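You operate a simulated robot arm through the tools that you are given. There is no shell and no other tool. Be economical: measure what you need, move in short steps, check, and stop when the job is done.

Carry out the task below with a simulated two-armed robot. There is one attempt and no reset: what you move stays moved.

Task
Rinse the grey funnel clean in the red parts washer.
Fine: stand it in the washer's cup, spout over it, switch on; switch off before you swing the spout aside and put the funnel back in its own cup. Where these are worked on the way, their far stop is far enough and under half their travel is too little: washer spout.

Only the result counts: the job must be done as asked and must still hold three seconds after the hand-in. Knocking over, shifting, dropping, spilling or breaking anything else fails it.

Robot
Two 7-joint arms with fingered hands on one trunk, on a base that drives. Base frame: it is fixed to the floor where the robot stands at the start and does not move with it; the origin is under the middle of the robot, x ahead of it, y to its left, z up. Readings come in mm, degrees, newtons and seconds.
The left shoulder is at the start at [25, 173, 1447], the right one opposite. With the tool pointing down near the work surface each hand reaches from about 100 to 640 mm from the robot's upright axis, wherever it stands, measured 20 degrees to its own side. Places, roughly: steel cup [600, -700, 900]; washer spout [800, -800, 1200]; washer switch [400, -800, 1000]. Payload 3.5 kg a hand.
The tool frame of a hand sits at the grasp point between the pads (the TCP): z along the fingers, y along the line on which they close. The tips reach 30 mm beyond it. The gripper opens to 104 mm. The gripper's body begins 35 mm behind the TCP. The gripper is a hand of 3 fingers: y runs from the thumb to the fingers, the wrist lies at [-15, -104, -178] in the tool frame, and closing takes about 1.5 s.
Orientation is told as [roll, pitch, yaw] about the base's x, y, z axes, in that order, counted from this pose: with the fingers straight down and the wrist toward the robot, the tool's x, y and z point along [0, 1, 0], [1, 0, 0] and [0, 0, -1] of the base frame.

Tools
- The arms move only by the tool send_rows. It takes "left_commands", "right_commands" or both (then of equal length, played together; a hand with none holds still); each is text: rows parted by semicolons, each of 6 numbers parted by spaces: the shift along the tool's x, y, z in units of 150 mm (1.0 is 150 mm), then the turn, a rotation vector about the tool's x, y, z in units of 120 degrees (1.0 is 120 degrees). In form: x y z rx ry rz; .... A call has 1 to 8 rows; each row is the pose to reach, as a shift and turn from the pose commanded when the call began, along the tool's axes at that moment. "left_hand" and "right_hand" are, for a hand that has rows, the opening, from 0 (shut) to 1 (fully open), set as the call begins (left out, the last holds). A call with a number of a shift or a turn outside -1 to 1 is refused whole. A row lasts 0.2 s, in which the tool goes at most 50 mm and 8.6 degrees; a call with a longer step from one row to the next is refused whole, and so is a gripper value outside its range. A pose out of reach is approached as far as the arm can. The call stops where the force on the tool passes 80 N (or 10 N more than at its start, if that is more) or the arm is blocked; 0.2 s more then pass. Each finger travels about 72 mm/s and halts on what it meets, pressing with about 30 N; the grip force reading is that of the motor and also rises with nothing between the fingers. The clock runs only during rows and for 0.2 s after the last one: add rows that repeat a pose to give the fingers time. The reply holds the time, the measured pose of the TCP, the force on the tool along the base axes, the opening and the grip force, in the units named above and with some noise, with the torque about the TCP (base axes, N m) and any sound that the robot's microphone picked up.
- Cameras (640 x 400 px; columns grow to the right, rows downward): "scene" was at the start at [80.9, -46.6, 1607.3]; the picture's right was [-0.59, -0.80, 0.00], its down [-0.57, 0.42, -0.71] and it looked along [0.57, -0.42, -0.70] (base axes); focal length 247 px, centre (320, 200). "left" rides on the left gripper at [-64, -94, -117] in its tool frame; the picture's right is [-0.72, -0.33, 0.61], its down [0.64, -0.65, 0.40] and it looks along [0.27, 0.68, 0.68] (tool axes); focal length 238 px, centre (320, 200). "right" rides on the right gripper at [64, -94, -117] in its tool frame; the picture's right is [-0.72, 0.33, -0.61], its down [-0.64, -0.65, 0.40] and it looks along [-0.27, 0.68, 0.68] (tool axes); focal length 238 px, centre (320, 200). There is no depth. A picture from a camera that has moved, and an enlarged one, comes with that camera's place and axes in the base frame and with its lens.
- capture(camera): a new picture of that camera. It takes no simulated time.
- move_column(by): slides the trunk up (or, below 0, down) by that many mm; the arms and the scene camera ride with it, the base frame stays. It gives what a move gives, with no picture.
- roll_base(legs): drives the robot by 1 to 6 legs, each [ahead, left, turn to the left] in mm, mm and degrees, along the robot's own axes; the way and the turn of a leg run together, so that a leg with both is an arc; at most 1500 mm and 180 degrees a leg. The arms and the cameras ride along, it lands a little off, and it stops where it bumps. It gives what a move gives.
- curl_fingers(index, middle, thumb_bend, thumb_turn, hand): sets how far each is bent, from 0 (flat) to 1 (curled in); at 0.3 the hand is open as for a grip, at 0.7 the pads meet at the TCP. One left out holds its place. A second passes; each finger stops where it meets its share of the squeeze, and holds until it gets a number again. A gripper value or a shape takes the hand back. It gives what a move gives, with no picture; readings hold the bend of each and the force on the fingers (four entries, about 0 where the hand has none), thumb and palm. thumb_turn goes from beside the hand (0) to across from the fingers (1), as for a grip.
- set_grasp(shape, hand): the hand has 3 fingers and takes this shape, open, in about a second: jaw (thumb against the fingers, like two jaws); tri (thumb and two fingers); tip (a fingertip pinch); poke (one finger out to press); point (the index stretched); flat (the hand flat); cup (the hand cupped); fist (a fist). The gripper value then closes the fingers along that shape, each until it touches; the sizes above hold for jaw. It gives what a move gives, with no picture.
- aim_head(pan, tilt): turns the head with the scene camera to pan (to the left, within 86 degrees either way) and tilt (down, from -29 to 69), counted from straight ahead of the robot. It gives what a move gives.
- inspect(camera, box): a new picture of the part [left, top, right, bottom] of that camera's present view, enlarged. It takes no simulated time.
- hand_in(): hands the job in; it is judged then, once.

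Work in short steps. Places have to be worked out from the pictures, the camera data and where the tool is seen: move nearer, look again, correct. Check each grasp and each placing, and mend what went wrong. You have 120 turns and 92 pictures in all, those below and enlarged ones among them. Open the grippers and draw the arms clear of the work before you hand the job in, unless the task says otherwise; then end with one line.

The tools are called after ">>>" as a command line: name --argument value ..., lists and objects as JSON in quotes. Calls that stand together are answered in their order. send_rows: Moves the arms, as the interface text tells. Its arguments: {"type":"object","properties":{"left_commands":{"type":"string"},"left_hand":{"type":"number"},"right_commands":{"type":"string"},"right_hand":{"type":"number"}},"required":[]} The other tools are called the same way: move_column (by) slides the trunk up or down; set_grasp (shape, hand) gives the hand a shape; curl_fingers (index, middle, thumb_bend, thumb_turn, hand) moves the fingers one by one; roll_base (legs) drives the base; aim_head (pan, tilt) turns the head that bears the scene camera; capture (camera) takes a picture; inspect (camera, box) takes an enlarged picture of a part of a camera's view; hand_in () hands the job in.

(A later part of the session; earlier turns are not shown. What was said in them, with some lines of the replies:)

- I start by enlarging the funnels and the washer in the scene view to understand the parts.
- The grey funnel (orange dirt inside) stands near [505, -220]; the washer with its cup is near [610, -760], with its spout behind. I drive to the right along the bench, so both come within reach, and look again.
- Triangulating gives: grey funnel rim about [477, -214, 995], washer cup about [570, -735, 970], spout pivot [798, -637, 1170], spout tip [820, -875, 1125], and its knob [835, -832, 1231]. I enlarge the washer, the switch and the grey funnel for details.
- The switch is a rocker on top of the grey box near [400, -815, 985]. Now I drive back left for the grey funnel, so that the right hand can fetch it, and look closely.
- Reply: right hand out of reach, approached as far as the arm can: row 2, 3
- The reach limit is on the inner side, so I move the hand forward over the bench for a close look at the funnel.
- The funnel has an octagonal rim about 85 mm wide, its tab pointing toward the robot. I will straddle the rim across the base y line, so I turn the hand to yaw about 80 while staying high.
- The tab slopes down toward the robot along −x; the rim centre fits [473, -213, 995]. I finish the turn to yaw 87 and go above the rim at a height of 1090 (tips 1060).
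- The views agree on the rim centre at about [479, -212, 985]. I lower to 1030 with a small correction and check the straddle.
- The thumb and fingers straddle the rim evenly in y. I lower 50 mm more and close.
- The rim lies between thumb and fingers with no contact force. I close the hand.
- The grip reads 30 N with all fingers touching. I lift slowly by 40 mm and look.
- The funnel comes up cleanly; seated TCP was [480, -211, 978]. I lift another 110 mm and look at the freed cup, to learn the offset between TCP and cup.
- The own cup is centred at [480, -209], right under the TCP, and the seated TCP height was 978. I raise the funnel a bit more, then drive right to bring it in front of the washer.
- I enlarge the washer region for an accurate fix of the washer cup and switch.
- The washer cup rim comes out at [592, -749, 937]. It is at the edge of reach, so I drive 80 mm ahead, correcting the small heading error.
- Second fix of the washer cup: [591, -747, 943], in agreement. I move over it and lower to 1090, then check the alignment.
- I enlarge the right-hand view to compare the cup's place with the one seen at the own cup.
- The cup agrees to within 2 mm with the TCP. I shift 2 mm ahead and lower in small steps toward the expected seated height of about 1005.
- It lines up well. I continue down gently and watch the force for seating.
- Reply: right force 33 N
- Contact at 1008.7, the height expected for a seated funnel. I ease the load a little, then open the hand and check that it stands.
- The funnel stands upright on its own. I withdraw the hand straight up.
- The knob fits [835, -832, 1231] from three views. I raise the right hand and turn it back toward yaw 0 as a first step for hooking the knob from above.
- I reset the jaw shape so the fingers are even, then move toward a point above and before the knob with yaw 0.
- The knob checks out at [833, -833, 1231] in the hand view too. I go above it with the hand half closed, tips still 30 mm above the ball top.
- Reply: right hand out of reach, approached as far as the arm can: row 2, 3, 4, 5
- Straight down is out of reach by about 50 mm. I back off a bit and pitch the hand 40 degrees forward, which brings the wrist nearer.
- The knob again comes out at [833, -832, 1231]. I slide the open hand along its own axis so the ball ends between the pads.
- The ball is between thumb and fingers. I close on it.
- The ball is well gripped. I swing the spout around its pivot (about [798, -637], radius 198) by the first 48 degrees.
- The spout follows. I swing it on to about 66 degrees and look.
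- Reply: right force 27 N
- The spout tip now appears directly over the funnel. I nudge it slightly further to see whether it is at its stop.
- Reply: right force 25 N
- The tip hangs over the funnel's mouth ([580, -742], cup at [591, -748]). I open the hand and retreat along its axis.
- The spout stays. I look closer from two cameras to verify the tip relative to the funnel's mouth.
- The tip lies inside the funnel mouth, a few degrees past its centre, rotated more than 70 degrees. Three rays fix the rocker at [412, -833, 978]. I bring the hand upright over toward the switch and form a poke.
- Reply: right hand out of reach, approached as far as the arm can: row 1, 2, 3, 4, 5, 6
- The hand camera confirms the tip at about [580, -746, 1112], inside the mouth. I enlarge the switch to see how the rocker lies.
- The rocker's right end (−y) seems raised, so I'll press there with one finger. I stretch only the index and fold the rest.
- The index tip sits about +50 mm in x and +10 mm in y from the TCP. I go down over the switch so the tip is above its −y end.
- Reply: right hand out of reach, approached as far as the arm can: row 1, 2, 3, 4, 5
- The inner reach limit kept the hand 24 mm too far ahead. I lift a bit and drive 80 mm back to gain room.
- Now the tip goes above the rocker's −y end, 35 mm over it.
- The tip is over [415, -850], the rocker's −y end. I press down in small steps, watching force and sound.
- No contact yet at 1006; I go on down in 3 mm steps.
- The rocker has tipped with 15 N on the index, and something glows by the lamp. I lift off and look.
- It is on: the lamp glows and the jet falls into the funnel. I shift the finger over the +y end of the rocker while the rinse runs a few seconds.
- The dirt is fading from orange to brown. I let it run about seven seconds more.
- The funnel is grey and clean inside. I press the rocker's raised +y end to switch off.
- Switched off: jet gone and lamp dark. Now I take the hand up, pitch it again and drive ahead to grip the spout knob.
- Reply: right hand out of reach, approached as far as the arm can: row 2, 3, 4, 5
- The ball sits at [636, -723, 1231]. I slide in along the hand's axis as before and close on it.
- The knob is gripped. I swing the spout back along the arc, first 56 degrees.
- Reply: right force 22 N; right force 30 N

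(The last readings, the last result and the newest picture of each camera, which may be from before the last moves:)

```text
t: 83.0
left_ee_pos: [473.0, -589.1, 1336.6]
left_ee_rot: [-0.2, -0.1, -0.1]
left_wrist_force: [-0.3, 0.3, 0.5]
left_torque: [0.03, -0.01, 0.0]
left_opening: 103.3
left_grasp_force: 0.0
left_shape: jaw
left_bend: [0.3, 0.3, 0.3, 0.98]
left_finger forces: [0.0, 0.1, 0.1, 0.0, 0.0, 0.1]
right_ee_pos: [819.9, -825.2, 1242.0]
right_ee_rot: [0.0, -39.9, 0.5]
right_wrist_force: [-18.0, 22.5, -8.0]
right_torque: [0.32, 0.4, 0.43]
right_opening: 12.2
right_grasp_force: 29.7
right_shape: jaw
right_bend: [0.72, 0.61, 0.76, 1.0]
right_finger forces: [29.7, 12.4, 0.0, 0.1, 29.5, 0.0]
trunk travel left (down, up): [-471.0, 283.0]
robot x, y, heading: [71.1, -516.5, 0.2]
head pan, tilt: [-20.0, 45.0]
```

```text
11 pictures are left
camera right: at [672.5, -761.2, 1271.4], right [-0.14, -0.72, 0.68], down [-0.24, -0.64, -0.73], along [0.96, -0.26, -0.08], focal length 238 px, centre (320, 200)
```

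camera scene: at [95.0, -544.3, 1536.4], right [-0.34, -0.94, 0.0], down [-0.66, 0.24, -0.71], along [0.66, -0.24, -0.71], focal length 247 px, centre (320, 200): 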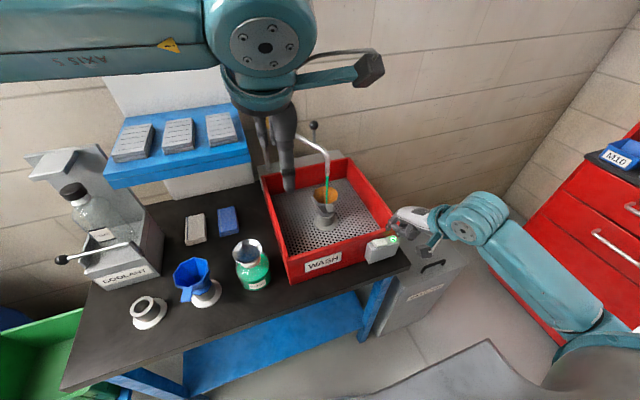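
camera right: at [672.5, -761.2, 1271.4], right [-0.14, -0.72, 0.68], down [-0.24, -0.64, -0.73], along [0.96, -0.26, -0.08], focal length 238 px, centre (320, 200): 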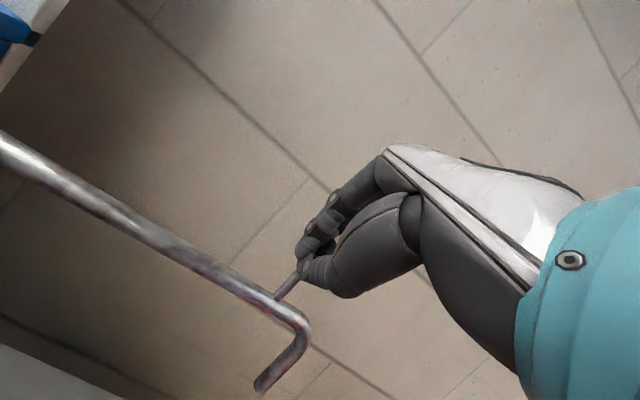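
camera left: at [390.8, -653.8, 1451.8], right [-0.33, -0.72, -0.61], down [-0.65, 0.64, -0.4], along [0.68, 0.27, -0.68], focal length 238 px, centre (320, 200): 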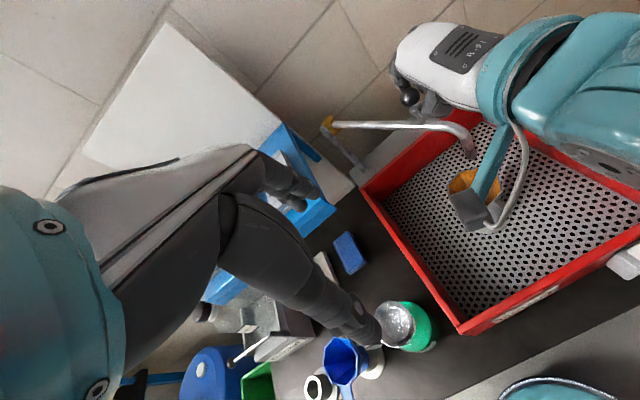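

The spout is back at its start stop (18 N resisting in x). I open and retreat along the hand axis.

>>> send_rows --right_commands "0 0 0 0 0 0;0 0 0 0 0 0;0 0 0 0 0 0;0 0 0 0 0 0;0 0 0 0 0 0" --right_hand 1

>>> send_rows --right_commands "0 0 -0.2 0 0 0;0 0 -0.4 0 0 0;0 0 -0.65 0 0 0;0 0 -0.9 0 0 0;0 -0.1 -1 0 0 0"

>>> capture --camera "scene"

```text
t: 84.2
left_ee_pos: [474.5, -591.5, 1338.1]
left_ee_rot: [0.0, 0.1, 0.0]
left_wrist_force: [0.5, 1.0, -0.4]
left_torque: [0.01, -0.01, 0.01]
left_opening: 103.6
left_grasp_force: 0.1
left_shape: jaw
left_bend: [0.3, 0.3, 0.3, 0.98]
left_finger forces: [0.1, 0.0, 0.0, 0.1, 0.0, 0.1]
right_ee_pos: [823.8, -830.5, 1241.3]
right_ee_rot: [0.1, -40.0, 0.3]
right_wrist_force: [-0.4, 0.4, -1.2]
right_torque: [0.0, 0.02, -0.02]
right_opening: 103.7
right_grasp_force: 0.0
right_shape: jaw
right_bend: [0.3, 0.3, 0.3, 0.98]
right_finger forces: [0.1, 0.0, 0.0, 0.1, 0.0, 0.1]
trunk travel left (down, up): [-471.0, 283.0]
robot x, y, heading: [72.7, -522.4, -0.3]
head pan, tilt: [-20.0, 45.0]
```

```text
t: 85.4
left_ee_pos: [474.4, -592.1, 1336.8]
left_ee_rot: [0.1, 0.0, -0.1]
left_wrist_force: [0.1, 0.8, 0.5]
left_torque: [0.0, -0.01, 0.01]
left_opening: 103.7
left_grasp_force: 0.0
left_shape: jaw
left_bend: [0.3, 0.3, 0.3, 0.98]
left_finger forces: [0.0, 0.1, 0.0, 0.0, 0.0, 0.1]
right_ee_pos: [714.4, -831.3, 1346.4]
right_ee_rot: [0.0, -39.9, 0.3]
right_wrist_force: [-0.3, -0.2, -0.6]
right_torque: [-0.02, 0.04, -0.03]
right_opening: 103.8
right_grasp_force: 0.0
right_shape: jaw
right_bend: [0.3, 0.3, 0.3, 0.98]
right_finger forces: [0.0, 0.1, 0.0, 0.1, 0.0, 0.1]
trunk travel left (down, up): [-471.0, 283.0]
robot x, y, heading: [74.5, -520.6, 0.0]
head pan, tilt: [-20.0, 45.0]
```

```text
10 pictures are left
camera scene: at [171.8, -544.6, 1536.5], right [-0.34, -0.94, 0.0], down [-0.66, 0.24, -0.71], along [0.66, -0.24, -0.71], focal length 247 px, centre (320, 200)
```

scene: 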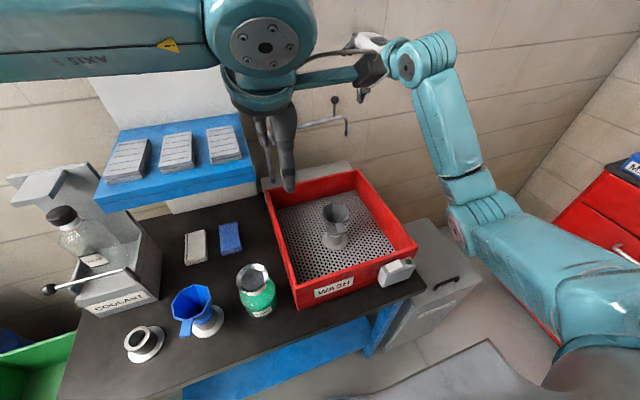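

The spout is aside and the funnel clean. I return the hand to upright above the funnel, then turn to yaw 87.

>>> send_rows --right_commands "0.09 -0.145 -0.04 0.056 0 0;0.18 -0.29 -0.08 0.111 0 0;0.27 -0.434 -0.12 0.167 0 0;0.365 -0.58 -0.16 0.222 0 0;0.456 -0.724 -0.2 0.278 0 0;0.547 -0.868 -0.241 0.333 0 0"

>>> send_rows --right_commands "0 0 0 0 0 -0.07;0 0 0 0 0 -0.14;0 0 0 0 0 -0.21;0 0 0 0 0 -0.28;0 0 0 0 0 -0.35;0 0 0 0 0 -0.42;0 0 0 0 0 -0.49;0 0 0 0 0 -0.56"

>>> send_rows --right_commands "0 0 0 0 0 -0.055;0 0 0 0 0 -0.11;0 0 0 0 0 -0.165"

```text
t: 86.8
left_ee_pos: [474.2, -591.6, 1337.5]
left_ee_rot: [0.1, 0.0, -0.1]
left_wrist_force: [0.1, -0.4, -0.3]
left_torque: [-0.01, 0.03, -0.04]
left_opening: 103.5
left_grasp_force: 0.1
left_shape: jaw
left_bend: [0.3, 0.3, 0.3, 0.98]
left_finger forces: [0.0, 0.0, 0.0, 0.0, 0.0, 0.0]
right_ee_pos: [591.1, -750.3, 1291.4]
right_ee_rot: [-0.1, 0.1, 0.1]
right_wrist_force: [-0.4, -0.3, -1.0]
right_torque: [0.0, 0.0, -0.04]
right_opening: 103.6
right_grasp_force: 0.1
right_shape: jaw
right_bend: [0.3, 0.3, 0.3, 0.98]
right_finger forces: [0.0, 0.1, 0.0, 0.0, 0.0, 0.2]
trunk travel left (down, up): [-471.0, 283.0]
robot x, y, heading: [74.0, -520.1, -0.3]
head pan, tilt: [-20.0, 45.0]
```

```text
t: 88.6
left_ee_pos: [476.0, -591.5, 1335.9]
left_ee_rot: [0.0, 0.0, 0.1]
left_wrist_force: [0.4, 0.8, 0.7]
left_torque: [-0.01, -0.02, 0.01]
left_opening: 103.8
left_grasp_force: 0.1
left_shape: jaw
left_bend: [0.3, 0.3, 0.3, 0.98]
left_finger forces: [0.1, 0.1, 0.0, 0.0, 0.0, 0.0]
right_ee_pos: [592.8, -749.4, 1291.9]
right_ee_rot: [0.0, 0.0, 67.8]
right_wrist_force: [-0.5, 0.8, 0.3]
right_torque: [-0.05, 0.0, 0.01]
right_opening: 103.4
right_grasp_force: 0.1
right_shape: jaw
right_bend: [0.3, 0.3, 0.3, 0.98]
right_finger forces: [0.0, 0.0, 0.0, 0.1, 0.1, 0.0]
trunk travel left (down, up): [-471.0, 283.0]
robot x, y, heading: [67.1, -518.5, -0.2]
head pan, tilt: [-20.0, 45.0]
```

```text
t: 89.4
left_ee_pos: [475.5, -591.4, 1335.4]
left_ee_rot: [0.1, -0.1, 0.0]
left_wrist_force: [0.6, 0.0, -0.7]
left_torque: [0.02, 0.0, -0.04]
left_opening: 103.9
left_grasp_force: 0.0
left_shape: jaw
left_bend: [0.3, 0.3, 0.3, 0.98]
left_finger forces: [0.0, 0.0, 0.0, 0.0, 0.0, 0.0]
right_ee_pos: [591.5, -748.9, 1292.4]
right_ee_rot: [0.0, 0.0, 87.4]
right_wrist_force: [0.3, -0.7, -0.1]
right_torque: [0.01, 0.0, -0.03]
right_opening: 103.7
right_grasp_force: 0.2
right_shape: jaw
right_bend: [0.3, 0.3, 0.3, 0.98]
right_finger forces: [0.0, 0.0, 0.1, 0.1, 0.0, 0.0]
trunk travel left (down, up): [-471.0, 283.0]
robot x, y, heading: [70.5, -516.4, 0.3]
head pan, tilt: [-20.0, 45.0]
```

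I descend straight to 1045 above the funnel, at the same place where I released it, and check before enclosing it.

>>> send_rows --right_commands "0 0 0.3 0 0 0;0 0 0.6 0 0 0;0 0 0.85 0 0 0;0 0 1 0 0 0"

>>> send_rows --right_commands "0 0 0.2 0 0 0;0 0 0.4 0 0 0;0 0 0.6 0 0 0"

>>> inspect --camera "scene" --box '[270, 160, 410, 260]'

```text
t: 90.4
left_ee_pos: [475.5, -590.9, 1336.8]
left_ee_rot: [0.0, 0.0, 0.0]
left_wrist_force: [-0.4, 0.1, 0.2]
left_torque: [-0.01, 0.01, 0.0]
left_opening: 103.6
left_grasp_force: 0.0
left_shape: jaw
left_bend: [0.3, 0.3, 0.3, 0.98]
left_finger forces: [0.1, 0.0, 0.0, 0.0, 0.1, 0.0]
right_ee_pos: [592.1, -748.4, 1140.8]
right_ee_rot: [0.0, 0.0, 87.2]
right_wrist_force: [-0.2, -1.0, 0.1]
right_torque: [0.03, 0.01, -0.01]
right_opening: 103.7
right_grasp_force: 0.0
right_shape: jaw
right_bend: [0.3, 0.3, 0.3, 0.98]
right_finger forces: [0.0, 0.0, 0.1, 0.0, 0.0, 0.0]
trunk travel left (down, up): [-471.0, 283.0]
robot x, y, heading: [67.8, -516.9, 0.0]
head pan, tilt: [-20.0, 45.0]
```

```text
t: 91.2
left_ee_pos: [473.9, -591.3, 1337.8]
left_ee_rot: [0.0, 0.0, 0.0]
left_wrist_force: [0.1, -0.3, 0.4]
left_torque: [-0.02, 0.02, -0.03]
left_opening: 103.5
left_grasp_force: 0.1
left_shape: jaw
left_bend: [0.3, 0.3, 0.3, 0.98]
left_finger forces: [0.0, 0.0, 0.0, 0.1, 0.0, 0.0]
right_ee_pos: [593.4, -748.8, 1050.9]
right_ee_rot: [0.0, 0.0, 87.3]
right_wrist_force: [0.0, 0.3, -0.1]
right_torque: [0.01, 0.01, 0.02]
right_opening: 103.5
right_grasp_force: 0.1
right_shape: jaw
right_bend: [0.3, 0.3, 0.3, 0.98]
right_finger forces: [0.1, 0.1, 0.0, 0.1, 0.0, 0.0]
trunk travel left (down, up): [-471.0, 283.0]
robot x, y, heading: [71.5, -521.2, 0.4]
head pan, tilt: [-20.0, 45.0]
```

```text
4.00 times, centred on (340, 210) of scene
camera zoom: at [172.4, -544.4, 1536.4], right [-0.34, -0.94, 0.0], down [-0.66, 0.24, -0.71], along [0.66, -0.24, -0.71], focal length 989 px, centre (240, 160)
```

zoom: 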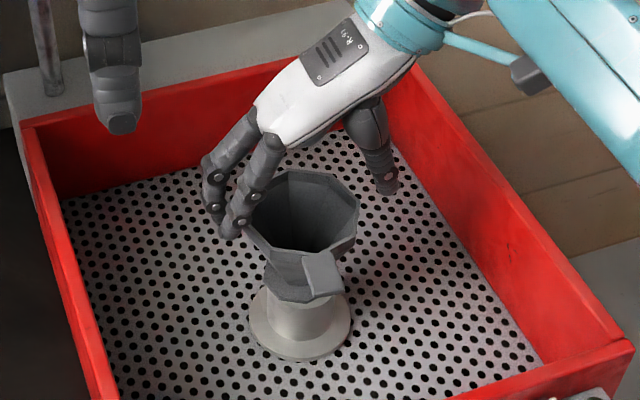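

Aligned as before. I go down to 1009, close, and lift gently.

>>> send_rows --right_commands "0 0 0.1 0 0 0;0 0 0.2 0 0 0;0 0 0.275 0 0 0"

>>> send_rows --right_commands "0 0 0 0 0 0;0 0 0 0 0 0;0 0 0 0 0 0;0 0 0 0 0 0;0 0 0 0 0 0;0 0 0 0 0 0" --right_hand 0

>>> send_rows --right_commands "0 0 -0.06 0 0 0;0 0 -0.15 0 0 0;0 0 -0.3 0 0 0;0 0 -0.5 0 0 0;0 0 -0.75 0 0 0;0 0 -1 0 0 0"

>>> capture --camera "scene"

```text
t: 92.0
left_ee_pos: [475.8, -591.4, 1337.1]
left_ee_rot: [-0.1, 0.1, 0.0]
left_wrist_force: [0.1, -0.1, 0.6]
left_torque: [0.02, 0.01, 0.03]
left_opening: 103.6
left_grasp_force: 0.0
left_shape: jaw
left_bend: [0.3, 0.3, 0.3, 0.98]
left_finger forces: [0.0, 0.0, 0.0, 0.0, 0.1, 0.0]
right_ee_pos: [592.1, -749.3, 1010.3]
right_ee_rot: [0.0, 0.1, 87.3]
right_wrist_force: [-0.6, 0.2, 0.4]
right_torque: [0.02, 0.0, 0.01]
right_opening: 103.7
right_grasp_force: 0.2
right_shape: jaw
right_bend: [0.3, 0.3, 0.3, 0.98]
right_finger forces: [0.5, 0.1, 0.0, 0.1, 0.1, 0.0]
trunk travel left (down, up): [-471.0, 283.0]
robot x, y, heading: [71.1, -519.7, -0.1]
head pan, tilt: [-20.0, 45.0]
```

```text
t: 93.4
left_ee_pos: [475.1, -591.1, 1337.3]
left_ee_rot: [0.0, 0.1, 0.0]
left_wrist_force: [0.1, -0.1, 0.2]
left_torque: [-0.03, 0.01, 0.0]
left_opening: 103.8
left_grasp_force: 0.1
left_shape: jaw
left_bend: [0.3, 0.3, 0.3, 0.98]
left_finger forces: [0.1, 0.1, 0.0, 0.0, 0.1, 0.0]
right_ee_pos: [592.8, -749.6, 1008.4]
right_ee_rot: [0.0, 0.0, 87.3]
right_wrist_force: [0.7, -0.6, 0.0]
right_torque: [0.04, -0.04, 0.0]
right_opening: 57.9
right_grasp_force: 29.9
right_shape: jaw
right_bend: [0.74, 0.44, 0.65, 0.99]
right_finger forces: [23.4, 15.5, 0.0, 0.0, 38.7, 0.0]
trunk travel left (down, up): [-471.0, 283.0]
robot x, y, heading: [71.6, -522.3, -0.3]
head pan, tilt: [-20.0, 45.0]
```

```text
t: 94.8
left_ee_pos: [475.0, -591.7, 1338.1]
left_ee_rot: [-0.1, 0.1, 0.0]
left_wrist_force: [-0.5, -0.4, -0.8]
left_torque: [0.02, 0.0, 0.01]
left_opening: 103.8
left_grasp_force: 0.1
left_shape: jaw
left_bend: [0.3, 0.3, 0.3, 0.98]
left_finger forces: [0.0, 0.0, 0.1, 0.1, 0.0, 0.0]
right_ee_pos: [589.1, -749.9, 1159.4]
right_ee_rot: [0.1, 0.0, 87.3]
right_wrist_force: [-0.6, -0.3, -0.6]
right_torque: [0.01, 0.01, 0.01]
right_opening: 57.6
right_grasp_force: 30.3
right_shape: jaw
right_bend: [0.74, 0.44, 0.65, 0.99]
right_finger forces: [23.0, 15.8, 0.0, 0.1, 38.4, 0.0]
trunk travel left (down, up): [-471.0, 283.0]
robot x, y, heading: [68.9, -515.4, 0.1]
head pan, tilt: [-20.0, 45.0]
```

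```text
8 pictures are left
camera scene: at [172.1, -544.0, 1536.5], right [-0.34, -0.94, 0.0], down [-0.66, 0.24, -0.71], along [0.66, -0.24, -0.71], focal length 247 px, centre (320, 200)
```

scene: 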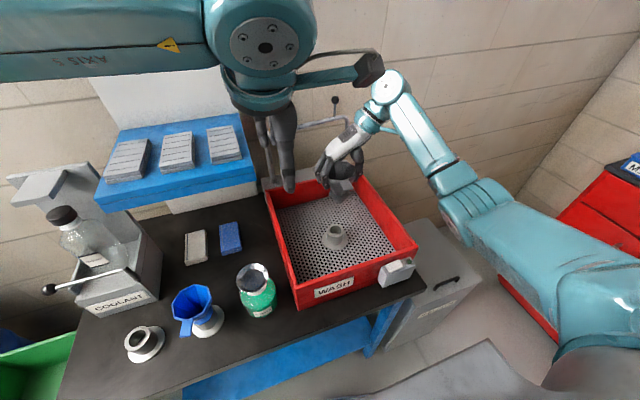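

The funnel is held as before, the washer cup stands in its place. I raise the trunk back by 70, drive back 70 and left 510 to its own cup.

>>> move_column --by 70

>>> roll_base --legs '[[-70, 0, 0], [0, 510, 0]]'

>>> aim_head --pan -25 --tilt 50

```text
t: 95.9
left_ee_pos: [475.7, -591.4, 1406.0]
left_ee_rot: [0.0, 0.1, 0.0]
left_wrist_force: [-0.1, 0.0, 1.1]
left_torque: [0.0, 0.02, 0.0]
left_opening: 103.6
left_grasp_force: 0.0
left_shape: jaw
left_bend: [0.3, 0.3, 0.3, 0.98]
left_finger forces: [0.0, 0.0, 0.1, 0.0, 0.1, 0.0]
right_ee_pos: [591.6, -750.5, 1229.3]
right_ee_rot: [0.0, 0.0, 87.3]
right_wrist_force: [-0.1, -0.6, -1.5]
right_torque: [0.02, 0.04, 0.02]
right_opening: 58.0
right_grasp_force: 30.6
right_shape: jaw
right_bend: [0.74, 0.44, 0.65, 0.99]
right_finger forces: [23.0, 15.9, 0.1, 0.1, 38.3, 0.1]
trunk travel left (down, up): [-541.0, 213.0]
robot x, y, heading: [70.3, -516.0, 0.1]
head pan, tilt: [-20.0, 45.0]
```

```text
t: 99.5
left_ee_pos: [407.4, -81.5, 1407.3]
left_ee_rot: [0.0, 0.1, 0.0]
left_wrist_force: [0.7, 0.2, 0.7]
left_torque: [-0.03, 0.03, 0.0]
left_opening: 103.5
left_grasp_force: 0.1
left_shape: jaw
left_bend: [0.3, 0.3, 0.3, 0.98]
left_finger forces: [0.1, 0.1, 0.1, 0.1, 0.0, 0.0]
right_ee_pos: [521.6, -239.1, 1228.8]
right_ee_rot: [0.0, 0.0, 87.2]
right_wrist_force: [0.7, 0.0, -0.8]
right_torque: [-0.01, -0.03, 0.0]
right_opening: 57.8
right_grasp_force: 30.4
right_shape: jaw
right_bend: [0.74, 0.44, 0.65, 0.99]
right_finger forces: [23.0, 15.9, 0.1, 0.0, 38.3, 0.0]
trunk travel left (down, up): [-541.0, 213.0]
robot x, y, heading: [0.7, -5.4, 0.0]
head pan, tilt: [-20.0, 45.0]
```

```text
t: 100.1
left_ee_pos: [406.7, -80.4, 1407.7]
left_ee_rot: [0.1, -0.1, -0.1]
left_wrist_force: [0.6, 0.2, -1.0]
left_torque: [0.01, -0.01, 0.0]
left_opening: 103.7
left_grasp_force: 0.0
left_shape: jaw
left_bend: [0.3, 0.3, 0.3, 0.98]
left_finger forces: [0.0, 0.0, 0.0, 0.1, 0.0, 0.0]
right_ee_pos: [521.8, -238.2, 1228.3]
right_ee_rot: [0.0, 0.0, 87.3]
right_wrist_force: [-0.2, -1.4, -0.5]
right_torque: [0.0, -0.02, 0.0]
right_opening: 57.8
right_grasp_force: 30.2
right_shape: jaw
right_bend: [0.74, 0.44, 0.65, 0.99]
right_finger forces: [23.0, 15.9, 0.0, 0.0, 38.3, 0.1]
trunk travel left (down, up): [-541.0, 213.0]
robot x, y, heading: [0.9, -10.3, -0.0]
head pan, tilt: [-25.0, 50.0]
```

I move over the own cup at [480, -211] and down to 1131, to compare with the picture I took there before.

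>>> send_rows --right_commands "0.1 0.06 0 0 0 0;0.2 0.12 0.1 0 0 0;0.288 0.17 0.25 0 0 0;0.288 0.17 0.45 0 0 0;0.288 0.17 0.65 0 0 0;0.288 0.17 0.65 0 0 0"

>>> capture --camera "right"

```text
t: 101.5
left_ee_pos: [406.3, -82.7, 1407.0]
left_ee_rot: [0.0, 0.0, -0.1]
left_wrist_force: [0.5, 0.6, -0.7]
left_torque: [-0.01, 0.0, 0.01]
left_opening: 103.7
left_grasp_force: 0.1
left_shape: jaw
left_bend: [0.3, 0.3, 0.3, 0.98]
left_finger forces: [0.1, 0.1, 0.1, 0.1, 0.1, 0.0]
right_ee_pos: [479.3, -212.3, 1133.1]
right_ee_rot: [0.0, 0.1, 87.2]
right_wrist_force: [-0.5, -0.4, -0.4]
right_torque: [-0.01, 0.0, 0.02]
right_opening: 57.5
right_grasp_force: 30.0
right_shape: jaw
right_bend: [0.74, 0.45, 0.65, 0.99]
right_finger forces: [22.9, 16.0, 0.1, 0.0, 38.1, 0.1]
trunk travel left (down, up): [-541.0, 213.0]
robot x, y, heading: [0.8, -3.3, -0.1]
head pan, tilt: [-25.0, 50.0]
```

```text
7 pictures are left
camera right: at [411.6, -301.6, 1250.4], right [0.73, 0.29, 0.61], down [0.61, -0.68, -0.4], along [0.3, 0.67, -0.68], focal length 238 px, centre (320, 200)
```

right: 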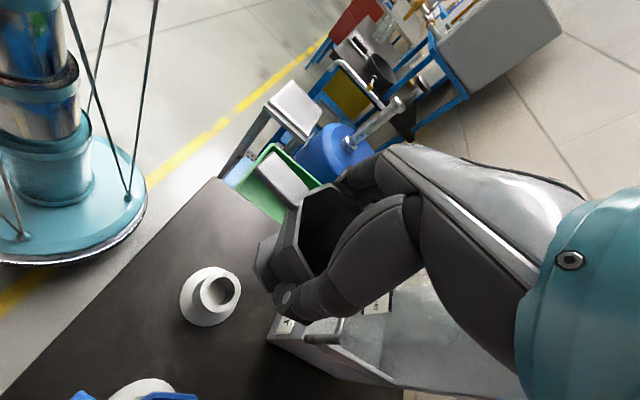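

The cup appears within 2 mm of the earlier picture. I lower to about 1010 and then seat gently.

>>> send_rows --right_commands "0 0 0.2 0 0 0;0 0 0.4 0 0 0;0 0 0.6 0 0 0;0 0 0.75 0 0 0;0 0 0.82 0 0 0;0 0 0.82 0 0 0"

>>> inspect --camera "scene" --box '[260, 170, 420, 270]'

```text
t: 102.9
left_ee_pos: [406.4, -81.5, 1406.8]
left_ee_rot: [0.0, 0.0, -0.1]
left_wrist_force: [0.0, 1.4, 0.0]
left_torque: [-0.01, 0.04, -0.02]
left_opening: 103.7
left_grasp_force: 0.1
left_shape: jaw
left_bend: [0.3, 0.3, 0.3, 0.98]
left_finger forces: [0.0, 0.1, 0.1, 0.0, 0.0, 0.0]
right_ee_pos: [481.1, -211.9, 1008.9]
right_ee_rot: [0.0, 0.0, 87.2]
right_wrist_force: [0.2, 0.0, -0.1]
right_torque: [-0.01, 0.01, 0.0]
right_opening: 57.3
right_grasp_force: 30.3
right_shape: jaw
right_bend: [0.74, 0.45, 0.65, 0.99]
right_finger forces: [22.5, 16.3, 0.0, 0.0, 37.8, 0.0]
trunk travel left (down, up): [-541.0, 213.0]
robot x, y, heading: [3.5, -8.7, -0.1]
head pan, tilt: [-25.0, 50.0]
```

```text
4.00 times, centred on (340, 220) of scene
camera zoom: at [88.0, -38.2, 1599.8], right [-0.42, -0.91, 0.0], down [-0.69, 0.32, -0.64], along [0.58, -0.27, -0.77], focal length 989 px, centre (240, 120)
```

zoom: 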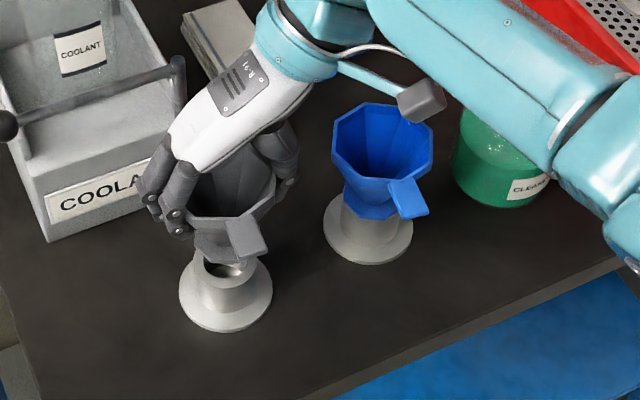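

It enters properly. I lower gently to the seat at about 977.

>>> send_rows --right_commands "0 0 0.04 0 0 0;0 0 0.08 0 0 0;0 0 0.12 0 0 0;0 0 0.16 0 0 0;0 0 0.19 0 0 0;0 0 0.21 0 0 0;0 0 0.21 0 0 0"

>>> inspect --camera "scene" --box '[260, 170, 420, 270]'

```text
t: 104.5
left_ee_pos: [406.4, -80.9, 1408.4]
left_ee_rot: [-0.1, 0.0, -0.1]
left_wrist_force: [0.7, -1.1, 0.5]
left_torque: [0.02, 0.03, -0.04]
left_opening: 103.6
left_grasp_force: 0.1
left_shape: jaw
left_bend: [0.3, 0.3, 0.3, 0.98]
left_finger forces: [0.0, 0.1, 0.0, 0.0, 0.1, 0.0]
right_ee_pos: [480.4, -210.8, 976.3]
right_ee_rot: [0.0, 0.0, 87.1]
right_wrist_force: [-0.6, 0.1, -1.0]
right_torque: [0.0, 0.0, -0.02]
right_opening: 57.4
right_grasp_force: 30.1
right_shape: jaw
right_bend: [0.74, 0.45, 0.65, 0.99]
right_finger forces: [22.6, 16.2, 0.1, 0.0, 37.6, 0.0]
trunk travel left (down, up): [-541.0, 213.0]
robot x, y, heading: [4.1, -8.8, 0.2]
head pan, tilt: [-25.0, 50.0]
```

```text
4.00 times, centred on (340, 220) of scene
camera zoom: at [88.0, -38.2, 1599.8], right [-0.42, -0.91, 0.0], down [-0.69, 0.32, -0.64], along [0.58, -0.27, -0.77], focal length 989 px, centre (240, 120)
```

zoom: 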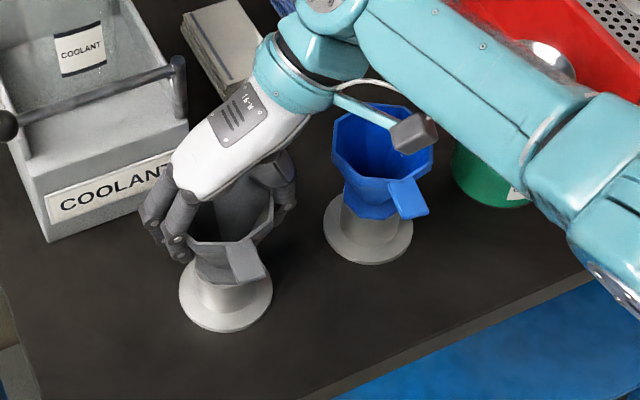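

No contact force yet; I continue a few millimetres.

>>> send_rows --right_commands "0 0 0.012 0 0 0;0 0 0.022 0 0 0;0 0 0.022 0 0 0"

```text
t: 105.3
left_ee_pos: [405.5, -81.5, 1407.0]
left_ee_rot: [0.0, 0.1, -0.1]
left_wrist_force: [-0.6, 0.0, 0.1]
left_torque: [0.01, 0.0, 0.01]
left_opening: 103.5
left_grasp_force: 0.1
left_shape: jaw
left_bend: [0.3, 0.3, 0.3, 0.98]
left_finger forces: [0.0, 0.0, 0.0, 0.0, 0.1, 0.1]
right_ee_pos: [481.2, -210.9, 974.4]
right_ee_rot: [0.1, 0.0, 87.1]
right_wrist_force: [-0.2, 0.1, 1.2]
right_torque: [0.02, 0.0, 0.03]
right_opening: 57.4
right_grasp_force: 30.7
right_shape: jaw
right_bend: [0.74, 0.45, 0.65, 0.99]
right_finger forces: [22.6, 16.0, 0.0, 0.1, 37.8, 0.1]
trunk travel left (down, up): [-541.0, 213.0]
robot x, y, heading: [4.5, -6.4, 0.1]
head pan, tilt: [-25.0, 50.0]
```

>>> send_rows --right_commands "0 0 0.012 0 0 0;0 0 0.024 0 0 0;0 0 0.024 0 0 0"

```text
t: 106.1
left_ee_pos: [404.5, -81.3, 1407.6]
left_ee_rot: [0.0, 0.0, -0.1]
left_wrist_force: [-0.1, 0.1, 0.6]
left_torque: [0.01, -0.01, -0.01]
left_opening: 103.4
left_grasp_force: 0.0
left_shape: jaw
left_bend: [0.3, 0.3, 0.3, 0.98]
left_finger forces: [0.1, 0.1, 0.0, 0.0, 0.1, 0.0]
right_ee_pos: [479.6, -211.7, 972.2]
right_ee_rot: [0.0, -0.2, 87.2]
right_wrist_force: [-3.1, -2.0, 13.7]
right_torque: [0.14, -0.16, -0.02]
right_opening: 56.2
right_grasp_force: 30.0
right_shape: jaw
right_bend: [0.74, 0.45, 0.66, 0.99]
right_finger forces: [23.5, 14.9, 0.0, 0.1, 39.7, 0.1]
trunk travel left (down, up): [-541.0, 213.0]
robot x, y, heading: [3.0, -5.4, 0.2]
head pan, tilt: [-25.0, 50.0]
```

Contact with 14 N at 972: the funnel is seated. I open the hand and check.

>>> send_rows --right_commands "0 0 -0.01 0 0 0;0 0 -0.01 0 0 0;0 0 -0.01 0 0 0;0 0 -0.01 0 0 0;0 0 -0.01 0 0 0;0 0 -0.01 0 0 0" --right_hand 1

>>> inspect --camera "scene" --box '[260, 170, 420, 270]'

```text
t: 107.5
left_ee_pos: [405.7, -81.7, 1407.6]
left_ee_rot: [0.0, 0.0, -0.1]
left_wrist_force: [-0.5, -0.4, 0.5]
left_torque: [-0.01, 0.02, 0.01]
left_opening: 103.6
left_grasp_force: 0.1
left_shape: jaw
left_bend: [0.3, 0.3, 0.3, 0.98]
left_finger forces: [0.1, 0.0, 0.1, 0.0, 0.0, 0.0]
right_ee_pos: [480.8, -211.0, 972.0]
right_ee_rot: [0.0, 0.1, 87.2]
right_wrist_force: [-0.2, -0.4, 0.7]
right_torque: [-0.04, -0.01, 0.01]
right_opening: 103.7
right_grasp_force: 0.0
right_shape: jaw
right_bend: [0.3, 0.3, 0.3, 0.98]
right_finger forces: [0.0, 0.0, 0.1, 0.0, 0.0, 0.0]
trunk travel left (down, up): [-541.0, 213.0]
robot x, y, heading: [3.3, -7.4, -0.3]
head pan, tilt: [-25.0, 50.0]
```

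```text
4.00 times, centred on (340, 220) of scene
camera zoom: at [88.0, -38.2, 1599.8], right [-0.42, -0.91, 0.0], down [-0.69, 0.32, -0.64], along [0.58, -0.27, -0.77], focal length 989 px, centre (240, 120)
```

zoom: 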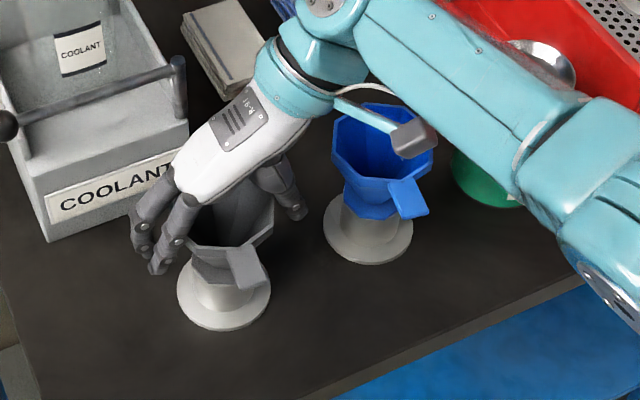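

The funnel stands upright in its cup. I lift the hand straight out and clear, and take a last look.

>>> send_rows --right_commands "0 0 -0.1 0 0 0;0 0 -0.25 0 0 0;0 0 -0.5 0 0 0;0 0 -0.75 0 0 0;0 0 -1 0 0 0"

>>> send_rows --right_commands "0 -0.2 -0.3 0 0 0;0 -0.4 -0.6 0 0 0;0 -0.6 -0.8 0 0 0"

>>> capture --camera "scene"

```text
t: 108.7
left_ee_pos: [405.7, -80.8, 1407.3]
left_ee_rot: [0.0, 0.0, -0.1]
left_wrist_force: [0.5, -0.1, 0.4]
left_torque: [0.01, 0.02, 0.0]
left_opening: 103.6
left_grasp_force: 0.1
left_shape: jaw
left_bend: [0.3, 0.3, 0.3, 0.98]
left_finger forces: [0.0, 0.0, 0.0, 0.0, 0.0, 0.1]
right_ee_pos: [481.1, -210.4, 1122.4]
right_ee_rot: [0.1, 0.0, 87.2]
right_wrist_force: [-0.1, -0.2, 0.4]
right_torque: [-0.03, 0.01, 0.01]
right_opening: 103.6
right_grasp_force: 0.0
right_shape: jaw
right_bend: [0.3, 0.3, 0.3, 0.98]
right_finger forces: [0.0, 0.1, 0.0, 0.1, 0.0, 0.0]
trunk travel left (down, up): [-541.0, 213.0]
robot x, y, heading: [3.5, -10.8, 0.1]
head pan, tilt: [-25.0, 50.0]
```

```text
refused: row 1 steps farther than a row can; nothing moved
```

```text
3 pictures are left
camera scene: at [87.9, -38.0, 1599.8], right [-0.42, -0.91, 0.0], down [-0.69, 0.32, -0.64], along [0.58, -0.27, -0.77], focal length 247 px, centre (320, 200)
```

scene: 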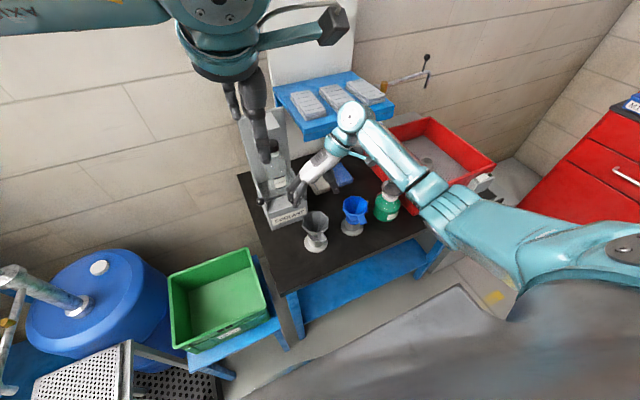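

All is in place: funnel clean and upright in its own cup, spout aside, washer off. I draw the hand further clear.

>>> send_rows --right_commands "0 0 -0.25 0 0 0;0 0 -0.5 0 0 0;0 0 -0.75 0 0 0;0.15 -0.15 -0.85 0 0 0;0.3 -0.3 -0.85 0 0 0"

>>> inspect --camera "scene" --box '[230, 40, 510, 270]'

```text
t: 109.9
left_ee_pos: [405.4, -81.1, 1407.9]
left_ee_rot: [0.0, 0.0, -0.2]
left_wrist_force: [0.7, 0.5, 0.2]
left_torque: [0.03, -0.02, 0.02]
left_opening: 103.5
left_grasp_force: 0.0
left_shape: jaw
left_bend: [0.3, 0.3, 0.3, 0.98]
left_finger forces: [0.0, 0.0, 0.0, 0.0, 0.1, 0.0]
right_ee_pos: [432.5, -251.7, 1249.2]
right_ee_rot: [0.1, 0.1, 87.2]
right_wrist_force: [-0.3, 0.6, 0.3]
right_torque: [-0.02, -0.01, -0.03]
right_opening: 103.6
right_grasp_force: 0.0
right_shape: jaw
right_bend: [0.3, 0.3, 0.3, 0.98]
right_finger forces: [0.0, 0.0, 0.0, 0.0, 0.0, 0.0]
trunk travel left (down, up): [-541.0, 213.0]
robot x, y, heading: [5.0, -11.8, 0.1]
head pan, tilt: [-25.0, 50.0]
```

```text
1.74 times, centred on (370, 155) of scene
camera zoom: at [87.2, -39.0, 1599.9], right [-0.42, -0.91, 0.0], down [-0.69, 0.32, -0.64], along [0.58, -0.27, -0.77], focal length 430 px, centre (233, 278)
```

zoom: 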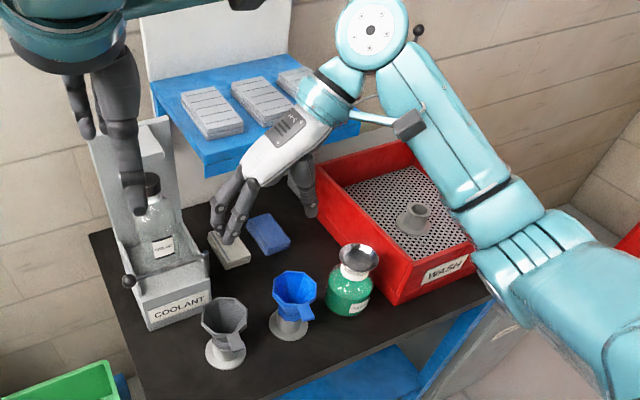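

The funnel stands clean in its own cup, nothing else has moved, and the arms are clear; I hand in.

>>> hand_in

```text
The job is handed in.
```

The grey funnel was rinsed until no dirt showed and is back upright in its own cup; the washer is switched off, the spout is swung back aside, and I saw nothing else disturbed.
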